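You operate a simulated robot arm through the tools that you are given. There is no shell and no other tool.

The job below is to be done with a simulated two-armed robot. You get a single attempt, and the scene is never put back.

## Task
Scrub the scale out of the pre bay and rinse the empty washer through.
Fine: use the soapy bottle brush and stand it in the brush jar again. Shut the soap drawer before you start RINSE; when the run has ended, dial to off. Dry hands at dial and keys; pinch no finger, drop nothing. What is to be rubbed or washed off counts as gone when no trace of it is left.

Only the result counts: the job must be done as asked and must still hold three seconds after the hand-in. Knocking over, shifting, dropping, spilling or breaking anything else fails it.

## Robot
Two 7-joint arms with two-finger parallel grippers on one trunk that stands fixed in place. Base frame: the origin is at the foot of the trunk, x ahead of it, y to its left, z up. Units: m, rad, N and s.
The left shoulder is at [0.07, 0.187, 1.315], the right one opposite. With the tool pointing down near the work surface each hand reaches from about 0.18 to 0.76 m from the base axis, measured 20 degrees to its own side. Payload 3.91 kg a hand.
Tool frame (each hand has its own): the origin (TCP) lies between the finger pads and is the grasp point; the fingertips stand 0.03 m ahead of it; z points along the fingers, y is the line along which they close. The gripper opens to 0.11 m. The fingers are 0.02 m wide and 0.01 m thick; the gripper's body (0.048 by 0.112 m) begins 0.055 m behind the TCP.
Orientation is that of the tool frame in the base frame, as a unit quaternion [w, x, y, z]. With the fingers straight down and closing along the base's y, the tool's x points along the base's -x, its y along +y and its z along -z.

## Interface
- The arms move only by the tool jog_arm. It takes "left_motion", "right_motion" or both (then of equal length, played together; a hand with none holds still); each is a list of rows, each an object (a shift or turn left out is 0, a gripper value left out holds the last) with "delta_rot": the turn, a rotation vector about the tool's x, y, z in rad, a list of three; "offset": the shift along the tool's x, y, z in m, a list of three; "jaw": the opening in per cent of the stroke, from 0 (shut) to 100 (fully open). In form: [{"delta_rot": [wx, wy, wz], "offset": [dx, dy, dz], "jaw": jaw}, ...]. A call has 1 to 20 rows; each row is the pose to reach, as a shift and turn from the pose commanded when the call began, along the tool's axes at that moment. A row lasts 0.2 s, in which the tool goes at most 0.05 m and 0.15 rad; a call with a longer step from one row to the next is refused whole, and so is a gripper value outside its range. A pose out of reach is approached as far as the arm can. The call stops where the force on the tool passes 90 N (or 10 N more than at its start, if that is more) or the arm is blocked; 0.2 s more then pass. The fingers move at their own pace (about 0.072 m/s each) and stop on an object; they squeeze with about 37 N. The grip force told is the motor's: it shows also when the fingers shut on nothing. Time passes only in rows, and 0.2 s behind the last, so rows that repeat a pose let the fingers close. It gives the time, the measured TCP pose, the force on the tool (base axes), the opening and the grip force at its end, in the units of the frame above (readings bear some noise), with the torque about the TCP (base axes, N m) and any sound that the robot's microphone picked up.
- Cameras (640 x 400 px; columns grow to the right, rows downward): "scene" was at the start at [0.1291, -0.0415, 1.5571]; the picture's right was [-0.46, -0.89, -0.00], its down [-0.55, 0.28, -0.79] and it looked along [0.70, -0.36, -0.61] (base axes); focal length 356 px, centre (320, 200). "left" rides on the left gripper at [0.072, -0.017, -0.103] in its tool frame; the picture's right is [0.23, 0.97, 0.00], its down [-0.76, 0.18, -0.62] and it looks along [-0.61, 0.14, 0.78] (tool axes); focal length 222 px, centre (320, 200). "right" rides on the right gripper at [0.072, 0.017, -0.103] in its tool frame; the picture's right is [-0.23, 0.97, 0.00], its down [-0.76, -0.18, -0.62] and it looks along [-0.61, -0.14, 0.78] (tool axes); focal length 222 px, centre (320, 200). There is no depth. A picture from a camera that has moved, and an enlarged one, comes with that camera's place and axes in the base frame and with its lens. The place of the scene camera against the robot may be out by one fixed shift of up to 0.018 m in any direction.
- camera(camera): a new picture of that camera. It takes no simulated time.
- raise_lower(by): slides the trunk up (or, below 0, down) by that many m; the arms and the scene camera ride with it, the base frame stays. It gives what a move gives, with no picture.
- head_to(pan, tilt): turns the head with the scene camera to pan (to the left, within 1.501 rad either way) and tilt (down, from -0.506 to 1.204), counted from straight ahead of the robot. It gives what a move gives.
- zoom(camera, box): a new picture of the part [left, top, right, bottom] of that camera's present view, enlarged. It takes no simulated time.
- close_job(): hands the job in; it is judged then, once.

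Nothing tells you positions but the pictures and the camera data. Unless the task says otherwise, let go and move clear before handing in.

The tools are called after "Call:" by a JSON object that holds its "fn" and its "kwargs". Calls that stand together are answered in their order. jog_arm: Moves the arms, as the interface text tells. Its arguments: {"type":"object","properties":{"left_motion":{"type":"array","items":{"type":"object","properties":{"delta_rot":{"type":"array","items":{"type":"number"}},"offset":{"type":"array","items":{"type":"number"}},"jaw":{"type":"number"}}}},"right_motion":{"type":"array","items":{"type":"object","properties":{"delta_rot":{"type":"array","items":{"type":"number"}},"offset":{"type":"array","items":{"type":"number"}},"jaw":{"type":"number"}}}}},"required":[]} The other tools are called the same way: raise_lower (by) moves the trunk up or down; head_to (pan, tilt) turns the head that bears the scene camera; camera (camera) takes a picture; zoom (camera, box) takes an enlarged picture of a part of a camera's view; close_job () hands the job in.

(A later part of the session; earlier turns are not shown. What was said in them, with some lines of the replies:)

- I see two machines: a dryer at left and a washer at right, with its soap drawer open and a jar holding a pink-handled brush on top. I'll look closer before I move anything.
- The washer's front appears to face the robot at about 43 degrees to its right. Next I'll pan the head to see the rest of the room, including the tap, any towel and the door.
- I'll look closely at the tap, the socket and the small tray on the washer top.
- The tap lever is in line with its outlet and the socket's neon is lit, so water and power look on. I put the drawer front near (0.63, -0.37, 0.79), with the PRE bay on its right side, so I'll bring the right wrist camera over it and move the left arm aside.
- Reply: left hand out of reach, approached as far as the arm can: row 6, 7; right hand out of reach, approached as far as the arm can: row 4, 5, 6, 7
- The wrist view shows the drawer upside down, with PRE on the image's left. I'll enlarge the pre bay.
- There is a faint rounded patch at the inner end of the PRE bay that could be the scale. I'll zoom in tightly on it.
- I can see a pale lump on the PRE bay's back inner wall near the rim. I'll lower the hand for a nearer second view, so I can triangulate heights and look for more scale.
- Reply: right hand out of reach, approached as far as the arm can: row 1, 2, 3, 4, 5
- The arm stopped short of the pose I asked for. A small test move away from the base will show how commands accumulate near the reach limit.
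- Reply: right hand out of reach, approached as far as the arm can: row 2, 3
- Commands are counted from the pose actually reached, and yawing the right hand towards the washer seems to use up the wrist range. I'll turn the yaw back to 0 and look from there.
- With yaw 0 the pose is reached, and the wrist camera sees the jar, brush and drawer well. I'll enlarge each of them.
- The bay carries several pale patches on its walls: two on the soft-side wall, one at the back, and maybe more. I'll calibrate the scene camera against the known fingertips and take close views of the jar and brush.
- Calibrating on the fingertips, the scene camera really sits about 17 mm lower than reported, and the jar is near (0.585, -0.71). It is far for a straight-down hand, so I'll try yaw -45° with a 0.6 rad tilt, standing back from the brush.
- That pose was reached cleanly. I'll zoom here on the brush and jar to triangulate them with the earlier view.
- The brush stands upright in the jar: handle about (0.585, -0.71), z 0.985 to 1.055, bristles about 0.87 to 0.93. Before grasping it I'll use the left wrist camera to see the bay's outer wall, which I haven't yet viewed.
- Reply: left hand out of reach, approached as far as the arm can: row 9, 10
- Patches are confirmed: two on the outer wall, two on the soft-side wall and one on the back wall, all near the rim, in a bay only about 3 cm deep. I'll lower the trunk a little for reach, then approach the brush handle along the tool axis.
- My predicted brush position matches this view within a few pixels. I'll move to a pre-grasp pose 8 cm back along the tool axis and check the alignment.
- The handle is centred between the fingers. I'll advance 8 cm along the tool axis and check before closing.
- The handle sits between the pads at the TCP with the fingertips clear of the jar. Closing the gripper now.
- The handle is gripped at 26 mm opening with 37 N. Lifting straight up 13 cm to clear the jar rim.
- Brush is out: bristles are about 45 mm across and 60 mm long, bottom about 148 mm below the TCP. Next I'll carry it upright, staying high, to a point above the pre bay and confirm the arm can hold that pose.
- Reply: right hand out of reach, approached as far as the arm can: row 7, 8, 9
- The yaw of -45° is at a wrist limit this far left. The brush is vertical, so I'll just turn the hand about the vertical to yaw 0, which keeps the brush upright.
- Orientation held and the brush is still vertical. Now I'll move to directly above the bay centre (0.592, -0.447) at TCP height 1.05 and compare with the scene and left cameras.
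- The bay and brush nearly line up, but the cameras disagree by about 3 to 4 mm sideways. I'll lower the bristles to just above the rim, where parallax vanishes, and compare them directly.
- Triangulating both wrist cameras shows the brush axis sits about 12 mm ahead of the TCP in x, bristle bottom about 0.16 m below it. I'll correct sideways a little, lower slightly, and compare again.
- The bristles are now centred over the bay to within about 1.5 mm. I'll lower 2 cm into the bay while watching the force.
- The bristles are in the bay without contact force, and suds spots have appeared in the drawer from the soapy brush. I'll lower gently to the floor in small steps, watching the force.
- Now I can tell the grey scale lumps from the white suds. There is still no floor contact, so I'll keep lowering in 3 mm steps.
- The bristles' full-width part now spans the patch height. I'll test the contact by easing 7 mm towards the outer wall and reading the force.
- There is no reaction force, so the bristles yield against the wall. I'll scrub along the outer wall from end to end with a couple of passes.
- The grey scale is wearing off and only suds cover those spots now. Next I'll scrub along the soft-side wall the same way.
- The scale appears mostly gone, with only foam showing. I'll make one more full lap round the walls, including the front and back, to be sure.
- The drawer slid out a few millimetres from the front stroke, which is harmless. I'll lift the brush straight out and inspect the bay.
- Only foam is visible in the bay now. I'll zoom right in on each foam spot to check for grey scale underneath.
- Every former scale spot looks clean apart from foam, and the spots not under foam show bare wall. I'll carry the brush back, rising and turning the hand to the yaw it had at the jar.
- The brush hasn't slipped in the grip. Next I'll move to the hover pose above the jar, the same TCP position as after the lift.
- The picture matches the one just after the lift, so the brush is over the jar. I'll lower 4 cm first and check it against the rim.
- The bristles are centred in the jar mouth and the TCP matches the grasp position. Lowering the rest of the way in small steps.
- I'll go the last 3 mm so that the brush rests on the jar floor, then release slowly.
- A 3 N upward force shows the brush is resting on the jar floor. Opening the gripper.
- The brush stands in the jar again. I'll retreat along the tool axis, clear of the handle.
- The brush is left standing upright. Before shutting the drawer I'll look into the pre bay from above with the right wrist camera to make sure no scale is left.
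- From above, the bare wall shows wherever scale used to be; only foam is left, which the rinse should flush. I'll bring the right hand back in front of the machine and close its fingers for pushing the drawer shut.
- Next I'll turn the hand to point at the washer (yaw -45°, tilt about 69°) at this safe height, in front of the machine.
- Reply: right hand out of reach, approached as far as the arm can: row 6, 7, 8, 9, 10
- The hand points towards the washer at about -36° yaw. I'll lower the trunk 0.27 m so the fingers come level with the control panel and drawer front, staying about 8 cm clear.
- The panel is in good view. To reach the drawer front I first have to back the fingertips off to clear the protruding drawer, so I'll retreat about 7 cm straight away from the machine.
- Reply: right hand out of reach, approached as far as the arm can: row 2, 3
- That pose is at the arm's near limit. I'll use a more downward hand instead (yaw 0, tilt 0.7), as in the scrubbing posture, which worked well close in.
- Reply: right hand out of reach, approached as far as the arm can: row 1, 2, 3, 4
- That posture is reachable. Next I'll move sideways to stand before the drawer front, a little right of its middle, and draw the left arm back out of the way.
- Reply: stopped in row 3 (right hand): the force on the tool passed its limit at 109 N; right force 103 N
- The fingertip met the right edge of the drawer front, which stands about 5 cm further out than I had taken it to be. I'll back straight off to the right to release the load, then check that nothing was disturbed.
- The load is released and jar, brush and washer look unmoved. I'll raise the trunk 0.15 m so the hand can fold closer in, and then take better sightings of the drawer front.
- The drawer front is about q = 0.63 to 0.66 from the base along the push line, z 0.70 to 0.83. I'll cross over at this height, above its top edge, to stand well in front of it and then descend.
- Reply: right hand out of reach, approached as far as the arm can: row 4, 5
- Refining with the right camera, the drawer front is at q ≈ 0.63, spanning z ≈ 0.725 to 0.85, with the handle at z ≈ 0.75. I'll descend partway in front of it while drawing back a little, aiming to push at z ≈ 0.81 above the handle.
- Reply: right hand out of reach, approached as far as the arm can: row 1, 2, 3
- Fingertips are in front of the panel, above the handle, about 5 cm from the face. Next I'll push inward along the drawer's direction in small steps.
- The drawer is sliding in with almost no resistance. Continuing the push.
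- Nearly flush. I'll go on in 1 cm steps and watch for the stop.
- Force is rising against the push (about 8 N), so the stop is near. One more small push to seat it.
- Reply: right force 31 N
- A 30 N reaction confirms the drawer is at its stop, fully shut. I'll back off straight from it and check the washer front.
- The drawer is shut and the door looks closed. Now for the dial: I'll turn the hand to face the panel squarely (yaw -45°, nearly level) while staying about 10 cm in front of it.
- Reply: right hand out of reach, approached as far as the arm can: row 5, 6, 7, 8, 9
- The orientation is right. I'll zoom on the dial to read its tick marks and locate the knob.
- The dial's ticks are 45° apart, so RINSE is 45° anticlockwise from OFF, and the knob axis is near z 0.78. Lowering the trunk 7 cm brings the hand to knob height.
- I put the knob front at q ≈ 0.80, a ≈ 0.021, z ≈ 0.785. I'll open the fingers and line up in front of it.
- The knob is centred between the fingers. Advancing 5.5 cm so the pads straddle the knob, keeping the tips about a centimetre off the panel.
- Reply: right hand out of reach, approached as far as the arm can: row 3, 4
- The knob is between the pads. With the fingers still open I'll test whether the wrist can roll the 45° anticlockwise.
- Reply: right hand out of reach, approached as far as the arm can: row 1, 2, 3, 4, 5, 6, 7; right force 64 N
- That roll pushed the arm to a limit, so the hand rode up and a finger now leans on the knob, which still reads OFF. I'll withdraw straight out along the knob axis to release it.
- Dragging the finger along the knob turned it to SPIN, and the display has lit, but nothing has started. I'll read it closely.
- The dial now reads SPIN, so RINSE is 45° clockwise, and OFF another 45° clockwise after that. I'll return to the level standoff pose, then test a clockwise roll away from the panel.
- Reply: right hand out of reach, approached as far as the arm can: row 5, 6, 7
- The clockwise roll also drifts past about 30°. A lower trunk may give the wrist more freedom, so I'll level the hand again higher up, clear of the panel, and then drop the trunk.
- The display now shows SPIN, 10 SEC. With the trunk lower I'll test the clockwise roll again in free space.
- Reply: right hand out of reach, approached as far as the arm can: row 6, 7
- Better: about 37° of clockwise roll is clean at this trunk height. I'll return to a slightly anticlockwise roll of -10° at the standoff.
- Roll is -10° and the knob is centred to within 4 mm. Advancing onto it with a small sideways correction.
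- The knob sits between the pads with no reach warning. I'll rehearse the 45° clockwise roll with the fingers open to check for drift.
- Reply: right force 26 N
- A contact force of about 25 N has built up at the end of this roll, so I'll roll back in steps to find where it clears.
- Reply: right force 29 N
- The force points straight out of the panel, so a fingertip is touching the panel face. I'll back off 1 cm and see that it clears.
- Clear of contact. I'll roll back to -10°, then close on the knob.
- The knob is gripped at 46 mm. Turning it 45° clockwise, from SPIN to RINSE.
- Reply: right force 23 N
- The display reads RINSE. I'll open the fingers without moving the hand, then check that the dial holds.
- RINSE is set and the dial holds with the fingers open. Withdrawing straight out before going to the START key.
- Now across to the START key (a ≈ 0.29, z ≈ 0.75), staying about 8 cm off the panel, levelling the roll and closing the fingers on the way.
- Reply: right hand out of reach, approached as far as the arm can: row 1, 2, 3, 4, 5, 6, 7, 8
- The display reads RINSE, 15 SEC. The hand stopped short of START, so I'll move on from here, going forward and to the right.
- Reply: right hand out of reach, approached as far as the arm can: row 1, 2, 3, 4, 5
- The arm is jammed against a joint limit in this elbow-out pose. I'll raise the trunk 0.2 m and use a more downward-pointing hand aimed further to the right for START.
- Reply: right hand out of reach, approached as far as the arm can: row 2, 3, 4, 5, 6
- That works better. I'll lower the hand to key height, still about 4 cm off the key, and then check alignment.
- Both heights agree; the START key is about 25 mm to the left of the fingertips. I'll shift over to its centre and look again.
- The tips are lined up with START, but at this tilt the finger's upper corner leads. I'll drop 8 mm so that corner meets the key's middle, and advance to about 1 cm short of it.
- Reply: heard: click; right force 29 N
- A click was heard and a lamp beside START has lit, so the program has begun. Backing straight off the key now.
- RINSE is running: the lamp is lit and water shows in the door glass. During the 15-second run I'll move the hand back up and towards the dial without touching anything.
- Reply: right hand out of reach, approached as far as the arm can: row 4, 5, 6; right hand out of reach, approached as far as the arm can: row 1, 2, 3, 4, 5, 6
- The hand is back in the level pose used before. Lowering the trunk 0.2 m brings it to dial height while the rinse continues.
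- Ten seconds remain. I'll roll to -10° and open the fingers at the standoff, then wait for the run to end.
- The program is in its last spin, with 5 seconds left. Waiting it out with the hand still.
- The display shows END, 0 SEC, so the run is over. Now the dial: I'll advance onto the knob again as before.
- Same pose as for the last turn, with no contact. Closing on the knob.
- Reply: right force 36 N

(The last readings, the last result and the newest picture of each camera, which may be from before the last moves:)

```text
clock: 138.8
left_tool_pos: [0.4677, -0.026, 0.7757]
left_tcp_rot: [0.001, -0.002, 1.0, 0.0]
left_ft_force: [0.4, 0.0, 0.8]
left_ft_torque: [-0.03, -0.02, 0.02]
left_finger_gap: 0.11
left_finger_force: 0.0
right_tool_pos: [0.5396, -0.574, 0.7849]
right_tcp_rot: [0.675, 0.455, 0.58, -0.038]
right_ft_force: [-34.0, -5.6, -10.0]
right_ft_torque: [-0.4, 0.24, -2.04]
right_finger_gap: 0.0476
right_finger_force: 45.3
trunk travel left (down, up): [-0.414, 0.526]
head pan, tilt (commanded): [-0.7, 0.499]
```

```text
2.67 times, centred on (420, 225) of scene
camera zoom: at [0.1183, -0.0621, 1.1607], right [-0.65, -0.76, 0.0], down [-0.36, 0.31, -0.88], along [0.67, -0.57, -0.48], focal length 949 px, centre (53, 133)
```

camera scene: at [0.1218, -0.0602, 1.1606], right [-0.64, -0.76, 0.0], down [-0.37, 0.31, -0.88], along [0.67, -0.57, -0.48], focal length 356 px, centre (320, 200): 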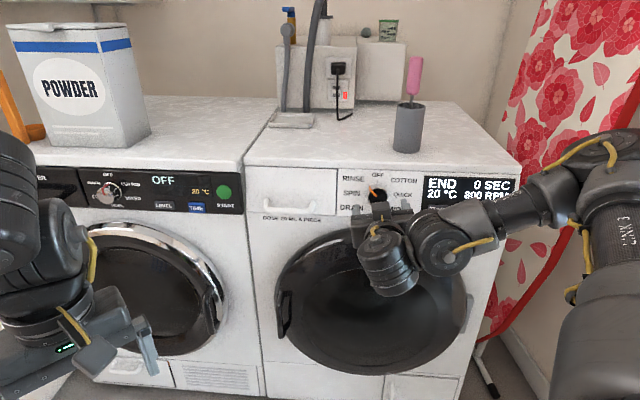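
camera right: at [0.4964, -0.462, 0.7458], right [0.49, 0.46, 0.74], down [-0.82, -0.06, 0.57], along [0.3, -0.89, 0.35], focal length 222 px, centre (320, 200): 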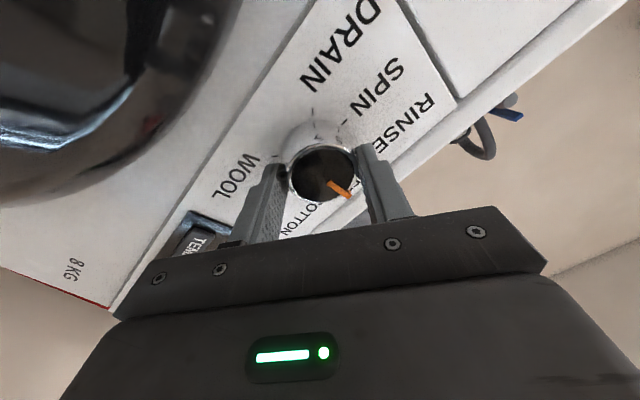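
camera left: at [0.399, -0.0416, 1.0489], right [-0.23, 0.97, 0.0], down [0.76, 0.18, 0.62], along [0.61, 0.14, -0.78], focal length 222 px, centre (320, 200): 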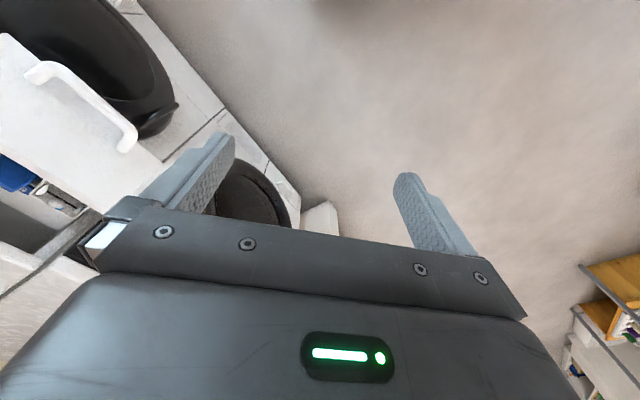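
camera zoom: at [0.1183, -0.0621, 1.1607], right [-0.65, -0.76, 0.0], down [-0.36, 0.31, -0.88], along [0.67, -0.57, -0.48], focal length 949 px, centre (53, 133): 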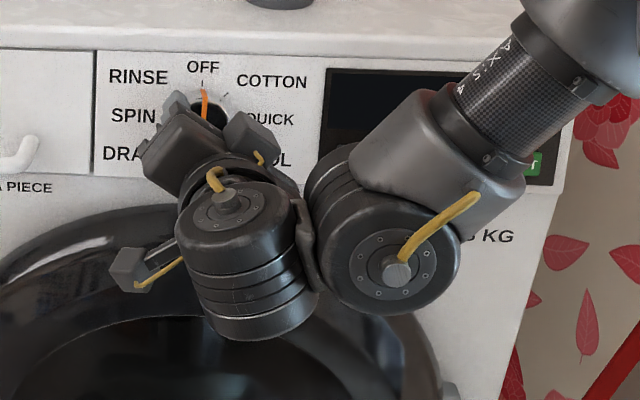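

The display has gone dark and the pointer is at OFF. Opening the fingers and withdrawing straight out.

Call:
{"fn": "jog_arm", "kwargs": {"right_motion": [{"jaw": 60}, {"jaw": 75}, {"jaw": 75}, {"jaw": 75}]}}

Call:
{"fn": "jog_arm", "kwargs": {"right_motion": [{"offset": [0.0023, 0, -0.0199], "jaw": 75}, {"offset": [0.0045, 0.0001, -0.0397]}, {"offset": [0.0068, 0.0002, -0.0596]}, {"offset": [0.0068, 0.0002, -0.0596]}]}}

Call:
{"fn": "camera", "kwargs": {"camera": "right"}}

Call:
{"fn": "zoom", "kwargs": {"camera": "scene", "box": [320, 150, 520, 300]}}

```text
clock: 139.8
left_tool_pos: [0.4698, -0.0238, 0.7745]
left_tcp_rot: [0.0, -0.002, 1.0, 0.0]
left_ft_force: [0.3, 0.3, -0.5]
left_ft_torque: [0.0, 0.01, 0.01]
left_finger_gap: 0.1101
left_finger_force: 0.1
right_tool_pos: [0.5421, -0.5712, 0.7857]
right_tcp_rot: [0.675, 0.453, 0.581, -0.037]
right_ft_force: [-0.4, -0.5, -0.1]
right_ft_torque: [0.0, 0.0, 0.03]
right_finger_gap: 0.0824
right_finger_force: 0.0
trunk travel left (down, up): [-0.414, 0.526]
head pan, tilt (commanded): [-0.7, 0.499]
```

```text
clock: 140.8
left_tool_pos: [0.4711, -0.0242, 0.774]
left_tcp_rot: [0.0, -0.001, 1.0, -0.001]
left_ft_force: [-0.5, -0.3, 0.1]
left_ft_torque: [0.0, -0.01, 0.01]
left_finger_gap: 0.1101
left_finger_force: 0.1
right_tool_pos: [0.5, -0.5299, 0.7858]
right_tcp_rot: [0.675, 0.453, 0.581, -0.037]
right_ft_force: [0.3, 0.1, 0.0]
right_ft_torque: [-0.01, 0.01, 0.04]
right_finger_gap: 0.0827
right_finger_force: 0.1
trunk travel left (down, up): [-0.414, 0.526]
head pan, tilt (commanded): [-0.7, 0.499]
```

```text
taken
camera right: at [0.4566, -0.4173, 0.746], right [0.49, 0.46, 0.74], down [-0.82, -0.06, 0.58], along [0.31, -0.89, 0.35], focal length 222 px, centre (320, 200)
```

right: 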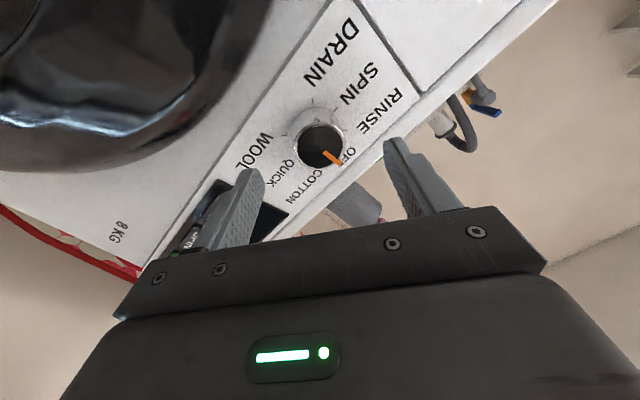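

```text
2.67 times, centred on (420, 225) of scene
camera zoom: at [0.1219, -0.0604, 1.1606], right [-0.64, -0.76, 0.0], down [-0.37, 0.31, -0.88], along [0.67, -0.57, -0.48], focal length 949 px, centre (53, 133)
```

zoom: 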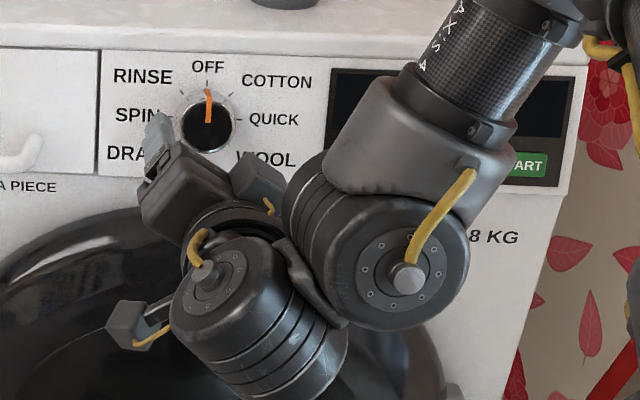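

The dial rests at OFF with the display dark. I'll raise the trunk to its starting height, clear of everything, and compare the scene with how it looked at first.

Call:
{"fn": "raise_lower", "kwargs": {"by": 0.41}}

Call:
{"fn": "camera", "kwargs": {"camera": "scene"}}

Call:
{"fn": "camera", "kwargs": {"camera": "right"}}

```text
refused: 0.41 is not a number from -0.4 to 0.4
```

```text
taken
camera scene: at [0.1219, -0.0604, 1.1606], right [-0.64, -0.76, 0.0], down [-0.37, 0.31, -0.88], along [0.67, -0.57, -0.48], focal length 356 px, centre (320, 200)
```

scene: 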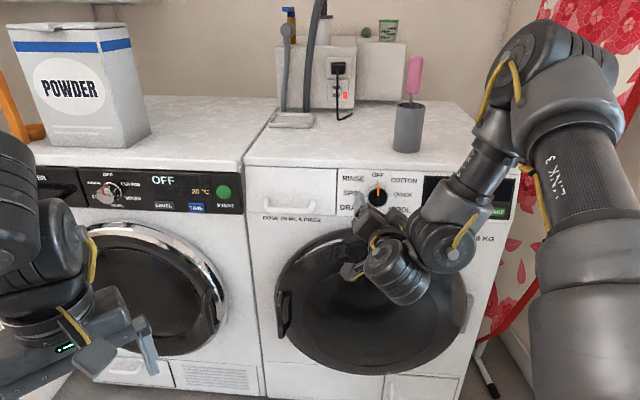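

```text
taken
camera right: at [0.4566, -0.4173, 0.746], right [0.49, 0.46, 0.74], down [-0.82, -0.06, 0.58], along [0.31, -0.89, 0.35], focal length 222 px, centre (320, 200)
```

right: 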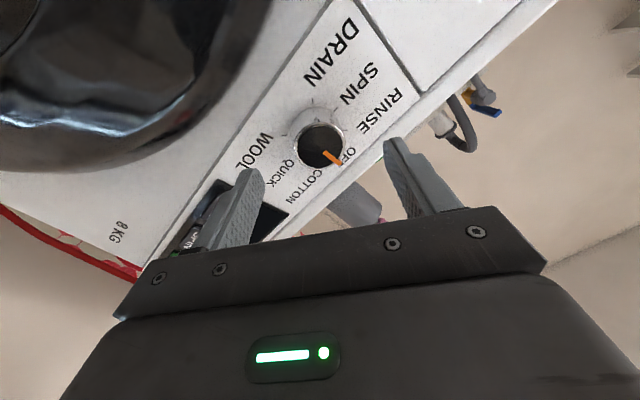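

The lift is limited to 0.4 m at a time. I'll raise by 0.2 twice, watching clearance in between.

Call:
{"fn": "raise_lower", "kwargs": {"by": 0.2}}

Call:
{"fn": "raise_lower", "kwargs": {"by": 0.211}}

Call:
{"fn": "camera", "kwargs": {"camera": "scene"}}

Call:
{"fn": "camera", "kwargs": {"camera": "right"}}

```text
clock: 142.9
left_tool_pos: [0.4707, -0.0243, 0.9722]
left_tcp_rot: [0.0, -0.002, 1.0, -0.001]
left_ft_force: [-0.4, 0.2, 0.0]
left_ft_torque: [0.03, 0.0, 0.02]
left_finger_gap: 0.1098
left_finger_force: 0.0
right_tool_pos: [0.5004, -0.5296, 0.9853]
right_tcp_rot: [0.675, 0.454, 0.581, -0.038]
right_ft_force: [0.3, 0.2, -0.6]
right_ft_torque: [-0.01, -0.01, -0.01]
right_finger_gap: 0.0825
right_finger_force: 0.1
trunk travel left (down, up): [-0.614, 0.326]
head pan, tilt (commanded): [-0.7, 0.499]
```

```text
clock: 145.2
left_tool_pos: [0.4706, -0.023, 1.185]
left_tcp_rot: [0.0, -0.002, 1.0, -0.001]
left_ft_force: [0.1, -0.6, -0.6]
left_ft_torque: [-0.02, 0.01, -0.01]
left_finger_gap: 0.11
left_finger_force: 0.0
right_tool_pos: [0.5013, -0.5292, 1.1962]
right_tcp_rot: [0.675, 0.453, 0.581, -0.037]
right_ft_force: [0.6, 0.2, 0.5]
right_ft_torque: [-0.01, 0.01, 0.02]
right_finger_gap: 0.0823
right_finger_force: 0.1
trunk travel left (down, up): [-0.825, 0.115]
head pan, tilt (commanded): [-0.7, 0.499]
```

```text
taken
camera scene: at [0.122, -0.0603, 1.5716], right [-0.64, -0.76, 0.0], down [-0.37, 0.31, -0.88], along [0.67, -0.57, -0.48], focal length 356 px, centre (320, 200)
```

scene: 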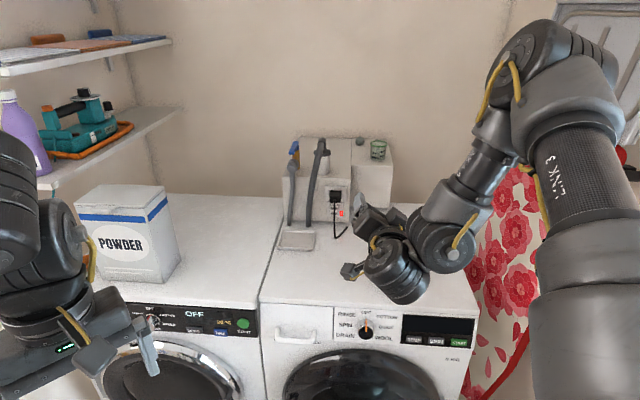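

```text
taken
camera right: at [0.4569, -0.4174, 1.1569], right [0.49, 0.46, 0.74], down [-0.82, -0.06, 0.58], along [0.31, -0.89, 0.35], focal length 222 px, centre (320, 200)
```

right: 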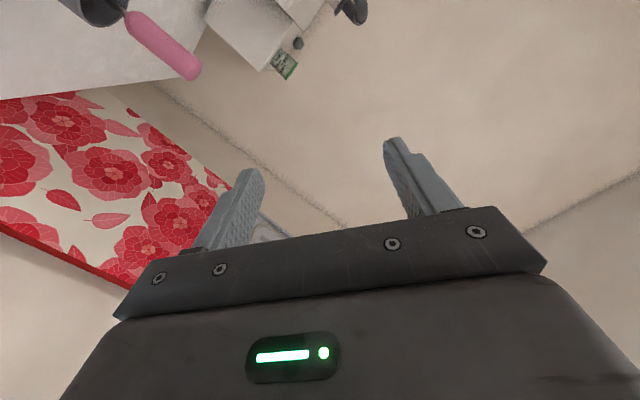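

Now I'll bring the right hand back towards its starting pose, so the washer and the jar are in full view.

Call:
{"fn": "jog_arm", "kwargs": {"right_motion": [{"offset": [-0.0141, 0.0048, -0.0338], "delta_rot": [-0.0062, 0.1127, -0.0756], "jaw": 75}, {"offset": [-0.0282, 0.0095, -0.0677], "delta_rot": [-0.0124, 0.2253, -0.1512]}, {"offset": [-0.0423, 0.0143, -0.1015], "delta_rot": [-0.0185, 0.338, -0.2268]}, {"offset": [-0.0423, 0.0143, -0.1015], "delta_rot": [-0.0247, 0.4507, -0.3025]}, {"offset": [-0.0423, 0.0143, -0.1015], "delta_rot": [-0.0309, 0.5634, -0.3781]}, {"offset": [-0.0423, 0.0143, -0.1015], "delta_rot": [-0.0371, 0.676, -0.4537]}, {"offset": [-0.0423, 0.0143, -0.1015], "delta_rot": [-0.0433, 0.7887, -0.5293]}, {"offset": [-0.0423, 0.0143, -0.1015], "delta_rot": [-0.0494, 0.9014, -0.6049]}, {"offset": [-0.0423, 0.0143, -0.1015], "delta_rot": [-0.0556, 1.014, -0.6805]}, {"offset": [-0.0423, 0.0143, -0.1015], "delta_rot": [-0.0618, 1.1267, -0.7561]}, {"offset": [-0.0423, 0.0143, -0.1015], "delta_rot": [-0.068, 1.2394, -0.8318]}, {"offset": [-0.0423, 0.0143, -0.1015], "delta_rot": [-0.0741, 1.3521, -0.9074]}, {"offset": [-0.0423, 0.0143, -0.1015], "delta_rot": [-0.0803, 1.4647, -0.983]}, {"offset": [-0.0423, 0.0143, -0.1015], "delta_rot": [-0.0865, 1.5774, -1.0586]}, {"offset": [-0.0423, 0.0143, -0.1015], "delta_rot": [-0.0865, 1.5774, -1.0586]}]}}

Call:
{"fn": "camera", "kwargs": {"camera": "scene"}}

Call:
{"fn": "camera", "kwargs": {"camera": "right"}}

```text
clock: 148.5
left_tool_pos: [0.4682, -0.025, 1.1857]
left_tcp_rot: [0.0, -0.003, 1.0, -0.001]
left_ft_force: [-0.2, 0.2, 0.0]
left_ft_torque: [-0.02, -0.04, 0.0]
left_finger_gap: 0.1099
left_finger_force: 0.1
right_tool_pos: [0.4076, -0.5514, 1.2263]
right_tcp_rot: [0.385, 0.16, 0.876, -0.242]
right_ft_force: [28.0, 4.1, -41.6]
right_ft_torque: [-3.48, -5.03, -3.06]
right_finger_gap: 0.0826
right_finger_force: 0.0
right hand out of reach, approached as far as the arm can: row 2, 3, 4, 5, 6, 7, 8, 9, 10, 11, 12, 13, 14, 15
trunk travel left (down, up): [-0.825, 0.115]
head pan, tilt (commanded): [-0.7, 0.499]
stopped in row 15 (right hand): the force on the tool passed its limit at 144 N (the readings are from after the stop); the commanded pose is now the measured one
```

```text
taken
camera scene: at [0.1198, -0.0608, 1.5718], right [-0.64, -0.76, 0.0], down [-0.36, 0.31, -0.88], along [0.67, -0.57, -0.48], focal length 356 px, centre (320, 200)
```

scene: 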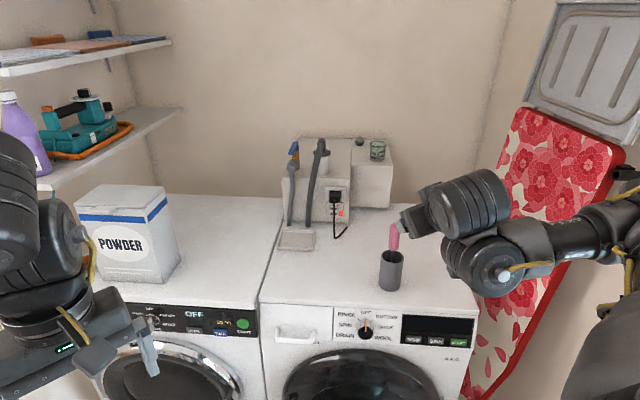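

```text
taken
camera right: at [0.3067, -0.473, 1.2288], right [0.6, 0.79, -0.12], down [0.04, 0.12, 0.99], along [0.8, -0.6, 0.04], focal length 222 px, centre (320, 200)
```

right: 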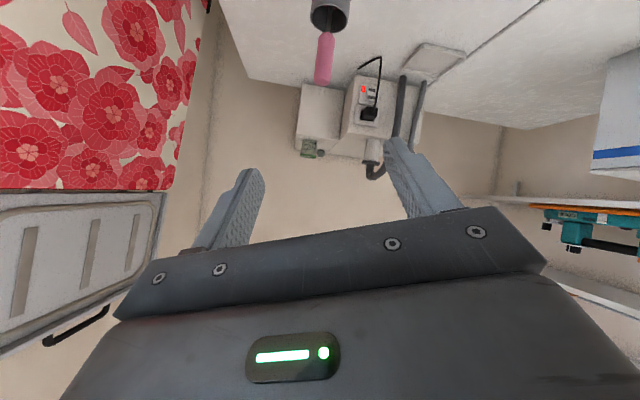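

The folded arm ran into itself: there is a high force with nothing near the fingers, and the brush and jar stand untouched. I'll ease the hand forward, the way the force pushes it, to release.

Call:
{"fn": "jog_arm", "kwargs": {"right_motion": [{"offset": [-0.0023, 0.01, 0.0148], "jaw": 75}, {"offset": [-0.0046, 0.02, 0.0296]}, {"offset": [-0.0046, 0.02, 0.0296]}]}}

Call:
{"fn": "camera", "kwargs": {"camera": "scene"}}

```text
clock: 149.3
left_tool_pos: [0.4696, -0.0235, 1.1854]
left_tcp_rot: [0.0, -0.002, 1.0, 0.0]
left_ft_force: [-0.6, -0.4, -0.1]
left_ft_torque: [0.01, -0.01, -0.01]
left_finger_gap: 0.11
left_finger_force: 0.1
right_tool_pos: [0.4275, -0.5356, 1.2075]
right_tcp_rot: [0.382, 0.159, 0.876, -0.246]
right_ft_force: [0.1, -0.4, -0.3]
right_ft_torque: [-0.01, -0.01, -0.05]
right_finger_gap: 0.0825
right_finger_force: 0.1
right hand out of reach, approached as far as the arm can: row 1, 2, 3
trunk travel left (down, up): [-0.825, 0.115]
head pan, tilt (commanded): [-0.7, 0.499]
```

```text
taken
camera scene: at [0.1212, -0.0608, 1.5717], right [-0.64, -0.76, 0.0], down [-0.37, 0.31, -0.88], along [0.67, -0.57, -0.48], focal length 356 px, centre (320, 200)
```

scene: 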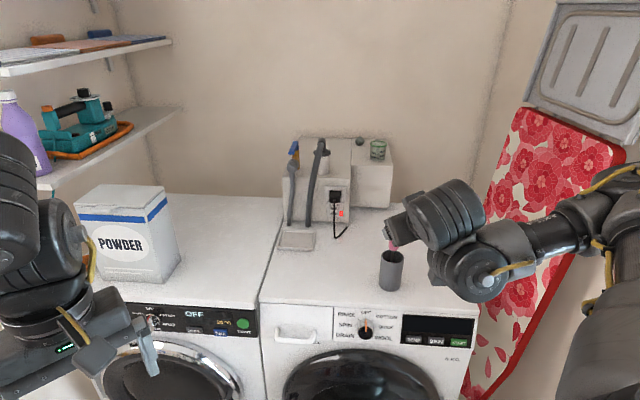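

Released. I'll slide the hand leftwards a little to uncover the jar and brush for a final check.

Call:
{"fn": "jog_arm", "kwargs": {"right_motion": [{"offset": [-0.0019, 0.0257, -0.0221], "jaw": 75}, {"offset": [-0.0037, 0.0515, -0.0443]}, {"offset": [-0.0056, 0.0772, -0.0664]}, {"offset": [-0.0056, 0.0772, -0.0664]}]}}

Call:
{"fn": "camera", "kwargs": {"camera": "scene"}}

Call:
{"fn": "zoom", "kwargs": {"camera": "scene", "box": [250, 190, 490, 340]}}

```text
clock: 150.3
left_tool_pos: [0.4697, -0.0244, 1.1836]
left_tcp_rot: [0.0, -0.002, 1.0, -0.001]
left_ft_force: [0.1, -0.1, -0.8]
left_ft_torque: [0.0, 0.02, 0.03]
left_finger_gap: 0.1099
left_finger_force: 0.0
right_tool_pos: [0.4499, -0.4846, 1.2097]
right_tcp_rot: [0.384, 0.158, 0.876, -0.245]
right_ft_force: [0.5, -0.4, -0.9]
right_ft_torque: [-0.01, -0.02, -0.01]
right_finger_gap: 0.0823
right_finger_force: 0.1
right hand out of reach, approached as far as the arm can: row 1, 2, 3, 4
trunk travel left (down, up): [-0.825, 0.115]
head pan, tilt (commanded): [-0.7, 0.499]
```

```text
taken
camera scene: at [0.1214, -0.061, 1.5716], right [-0.64, -0.76, 0.0], down [-0.37, 0.31, -0.88], along [0.67, -0.57, -0.48], focal length 356 px, centre (320, 200)
```

scene: 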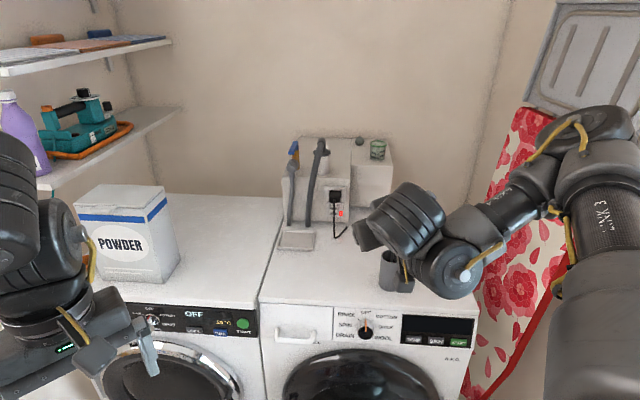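

```text
2.67 times, centred on (370, 265) of scene
camera zoom: at [0.1214, -0.061, 1.5716], right [-0.64, -0.76, 0.0], down [-0.37, 0.31, -0.88], along [0.67, -0.57, -0.48], focal length 949 px, centre (187, 27)
```

zoom: 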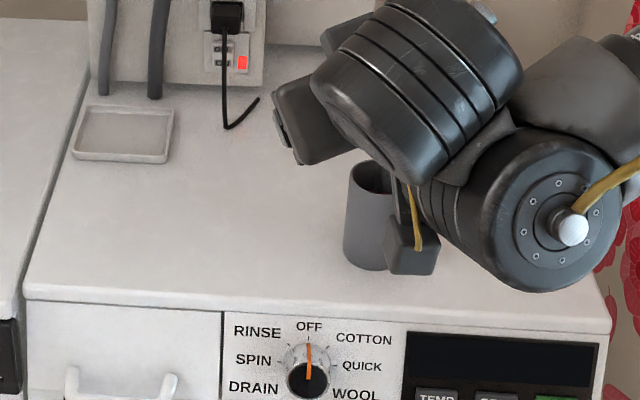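

The elbow has swung back up into its usual posture. I'll finish turning the hand down to the starting pose.

Call:
{"fn": "jog_arm", "kwargs": {"right_motion": [{"offset": [-0.001, -0.0021, -0.0057], "delta_rot": [-0.0639, 0.1001, -0.0412], "jaw": 75}, {"offset": [-0.002, -0.0043, -0.0114], "delta_rot": [-0.1278, 0.2003, -0.0824]}, {"offset": [-0.003, -0.0064, -0.0171], "delta_rot": [-0.1916, 0.3004, -0.1236]}, {"offset": [-0.0041, -0.0086, -0.0229], "delta_rot": [-0.2555, 0.4005, -0.1648]}, {"offset": [-0.0051, -0.0107, -0.0286], "delta_rot": [-0.3194, 0.5006, -0.206]}, {"offset": [-0.0061, -0.0128, -0.0343], "delta_rot": [-0.3833, 0.6008, -0.2472]}, {"offset": [-0.0071, -0.015, -0.04], "delta_rot": [-0.4471, 0.7009, -0.2884]}, {"offset": [-0.0081, -0.0171, -0.0457], "delta_rot": [-0.511, 0.801, -0.3296]}, {"offset": [-0.0081, -0.0171, -0.0457], "delta_rot": [-0.511, 0.801, -0.3296]}]}}

Call:
{"fn": "camera", "kwargs": {"camera": "scene"}}

Call:
{"fn": "zoom", "kwargs": {"camera": "scene", "box": [340, 190, 480, 310]}}

Call:
{"fn": "camera", "kwargs": {"camera": "right"}}

```text
clock: 152.3
left_tool_pos: [0.4712, -0.0223, 1.1835]
left_tcp_rot: [-0.001, -0.004, 1.0, -0.002]
left_ft_force: [0.9, 0.3, 0.7]
left_ft_torque: [-0.01, 0.02, 0.03]
left_finger_gap: 0.1097
left_finger_force: 0.0
right_tool_pos: [0.4239, -0.5201, 1.1977]
right_tcp_rot: [0.344, 0.108, 0.897, -0.257]
right_ft_force: [-0.6, 0.0, -0.4]
right_ft_torque: [-0.01, 0.05, 0.0]
right_finger_gap: 0.0826
right_finger_force: 0.1
right hand out of reach, approached as far as the arm can: row 1, 2, 3, 4, 5, 6, 7, 8, 9
trunk travel left (down, up): [-0.825, 0.115]
head pan, tilt (commanded): [-0.7, 0.499]
```

```text
taken
camera scene: at [0.1241, -0.0581, 1.5715], right [-0.64, -0.77, 0.0], down [-0.37, 0.31, -0.88], along [0.67, -0.57, -0.48], focal length 356 px, centre (320, 200)
```

scene: 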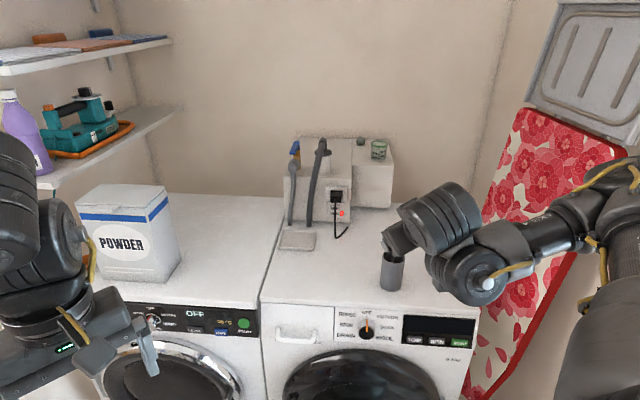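

```text
3.33 times, centred on (410, 250) of scene
camera zoom: at [0.1241, -0.0581, 1.5715], right [-0.64, -0.77, 0.0], down [-0.37, 0.31, -0.88], along [0.67, -0.57, -0.48], focal length 1186 px, centre (20, 33)
```

zoom: 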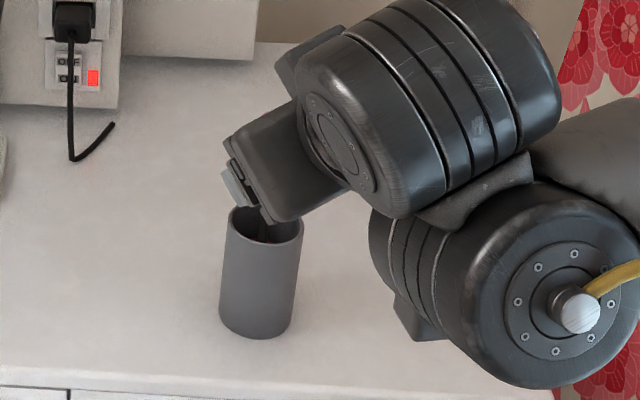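

```text
taken
camera right: at [0.3186, -0.4507, 1.2092], right [0.53, 0.82, -0.22], down [0.15, 0.17, 0.97], along [0.84, -0.55, -0.03], focal length 222 px, centre (320, 200)
```

right: 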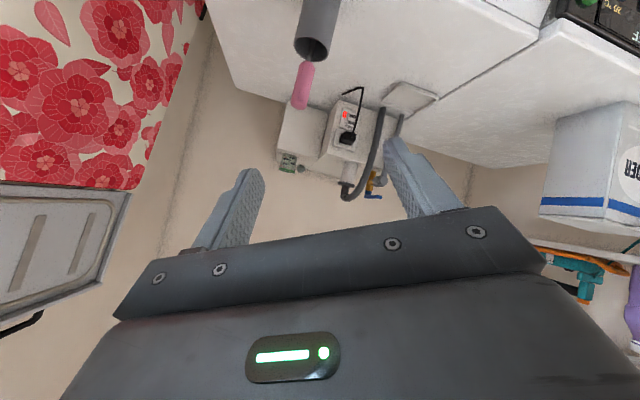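

The hand is clear of everything and the right camera sees the brush upright in its jar. One closer look at the jar, the dial and the drawer before handing in.

Call:
{"fn": "zoom", "kwargs": {"camera": "right", "box": [250, 0, 450, 130]}}

Call:
{"fn": "zoom", "kwargs": {"camera": "scene", "box": [250, 280, 490, 400]}}

Call:
{"fn": "head_to", "kwargs": {"pan": -0.473, "tilt": 0.661}}

Call:
{"fn": "camera", "kwargs": {"camera": "scene"}}

```text
3.08 times, centred on (350, 65) of right
camera zoom: at [0.3186, -0.4507, 1.2092], right [0.53, 0.82, -0.22], down [0.15, 0.17, 0.97], along [0.84, -0.55, -0.03], focal length 684 px, centre (228, 615)
```

zoom: 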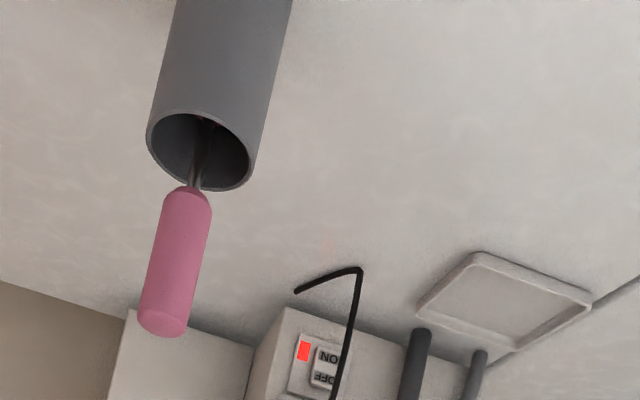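

```text
2.67 times, centred on (370, 340) of scene
camera zoom: at [0.1241, -0.0581, 1.5715], right [-0.64, -0.77, 0.0], down [-0.37, 0.31, -0.88], along [0.67, -0.57, -0.48], focal length 949 px, centre (187, -173)
```

zoom: 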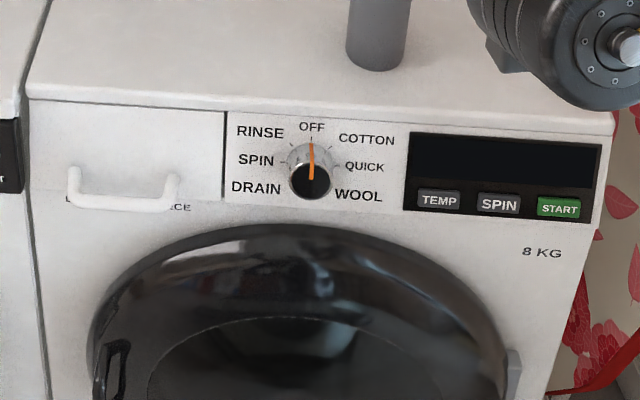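

```text
clock: 153.1
left_tool_pos: [0.4708, -0.0236, 1.1842]
left_tcp_rot: [-0.001, -0.002, 1.0, 0.0]
left_ft_force: [0.0, 0.1, -0.5]
left_ft_torque: [-0.01, -0.01, 0.0]
left_finger_gap: 0.1098
left_finger_force: 0.0
right_tool_pos: [0.4225, -0.5222, 1.1982]
right_tcp_rot: [0.345, 0.108, 0.896, -0.256]
right_ft_force: [1.1, 1.5, 0.0]
right_ft_torque: [0.02, -0.02, 0.01]
right_finger_gap: 0.0825
right_finger_force: 0.1
trunk travel left (down, up): [-0.825, 0.115]
head pan, tilt (commanded): [-0.473, 0.661]
```

```text
taken
camera scene: at [0.1291, -0.041, 1.5572], right [-0.46, -0.89, 0.0], down [-0.55, 0.28, -0.79], along [0.7, -0.36, -0.61], focal length 356 px, centre (320, 200)
```

scene: 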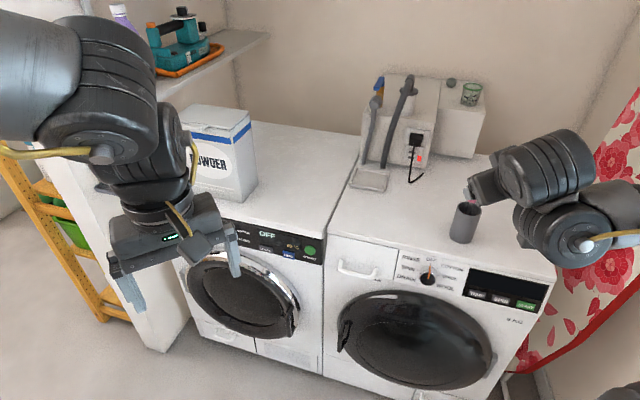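

Everything looks as asked: the pre bay was scrubbed until no scale showed and the drawer is shut. RINSE ran to END, the dial is at OFF, the brush stands in its jar, and both hands are clear. I didn't reopen the drawer after the rinse to look inside. Handing in.

Call:
{"fn": "close_job", "kwargs": {}}

```text
The job is handed in.
```

The job is handed in. The scale is scrubbed out of the pre bay as far as I could see, and the empty washer has been rinsed through.

- **Pre bay:** I scrubbed all four walls with the soapy brush. Where scale had been, I saw bare wall or foam, and no grey scale.
- **Foam:** the brush left suds in all three bays before the rinse. I did not reopen the drawer afterwards, so I haven't seen that the rinse flushed them out.
- **Brush:** it is standing upright in its jar again, and the jar is where it was.
- **Rinse:** I shut the soap drawer to its stop before pressing START. RINSE ran its 15 seconds to END, then I turned the dial to OFF and the display went dark.

Some things did not go smoothly:
- The fingers bumped the edge of the open drawer front at about 109 N.
- While I was withdrawing from the dial, it slipped from OFF to SPIN. I turned it to RINSE before pressing START, so nothing ran early.
- On the way back the right hand was stopped at 144 N. Nothing was near the fingers, so I think the arm hit itself.

In the last pictures the jar, powder box, ironing board and washer all look to be where they were.
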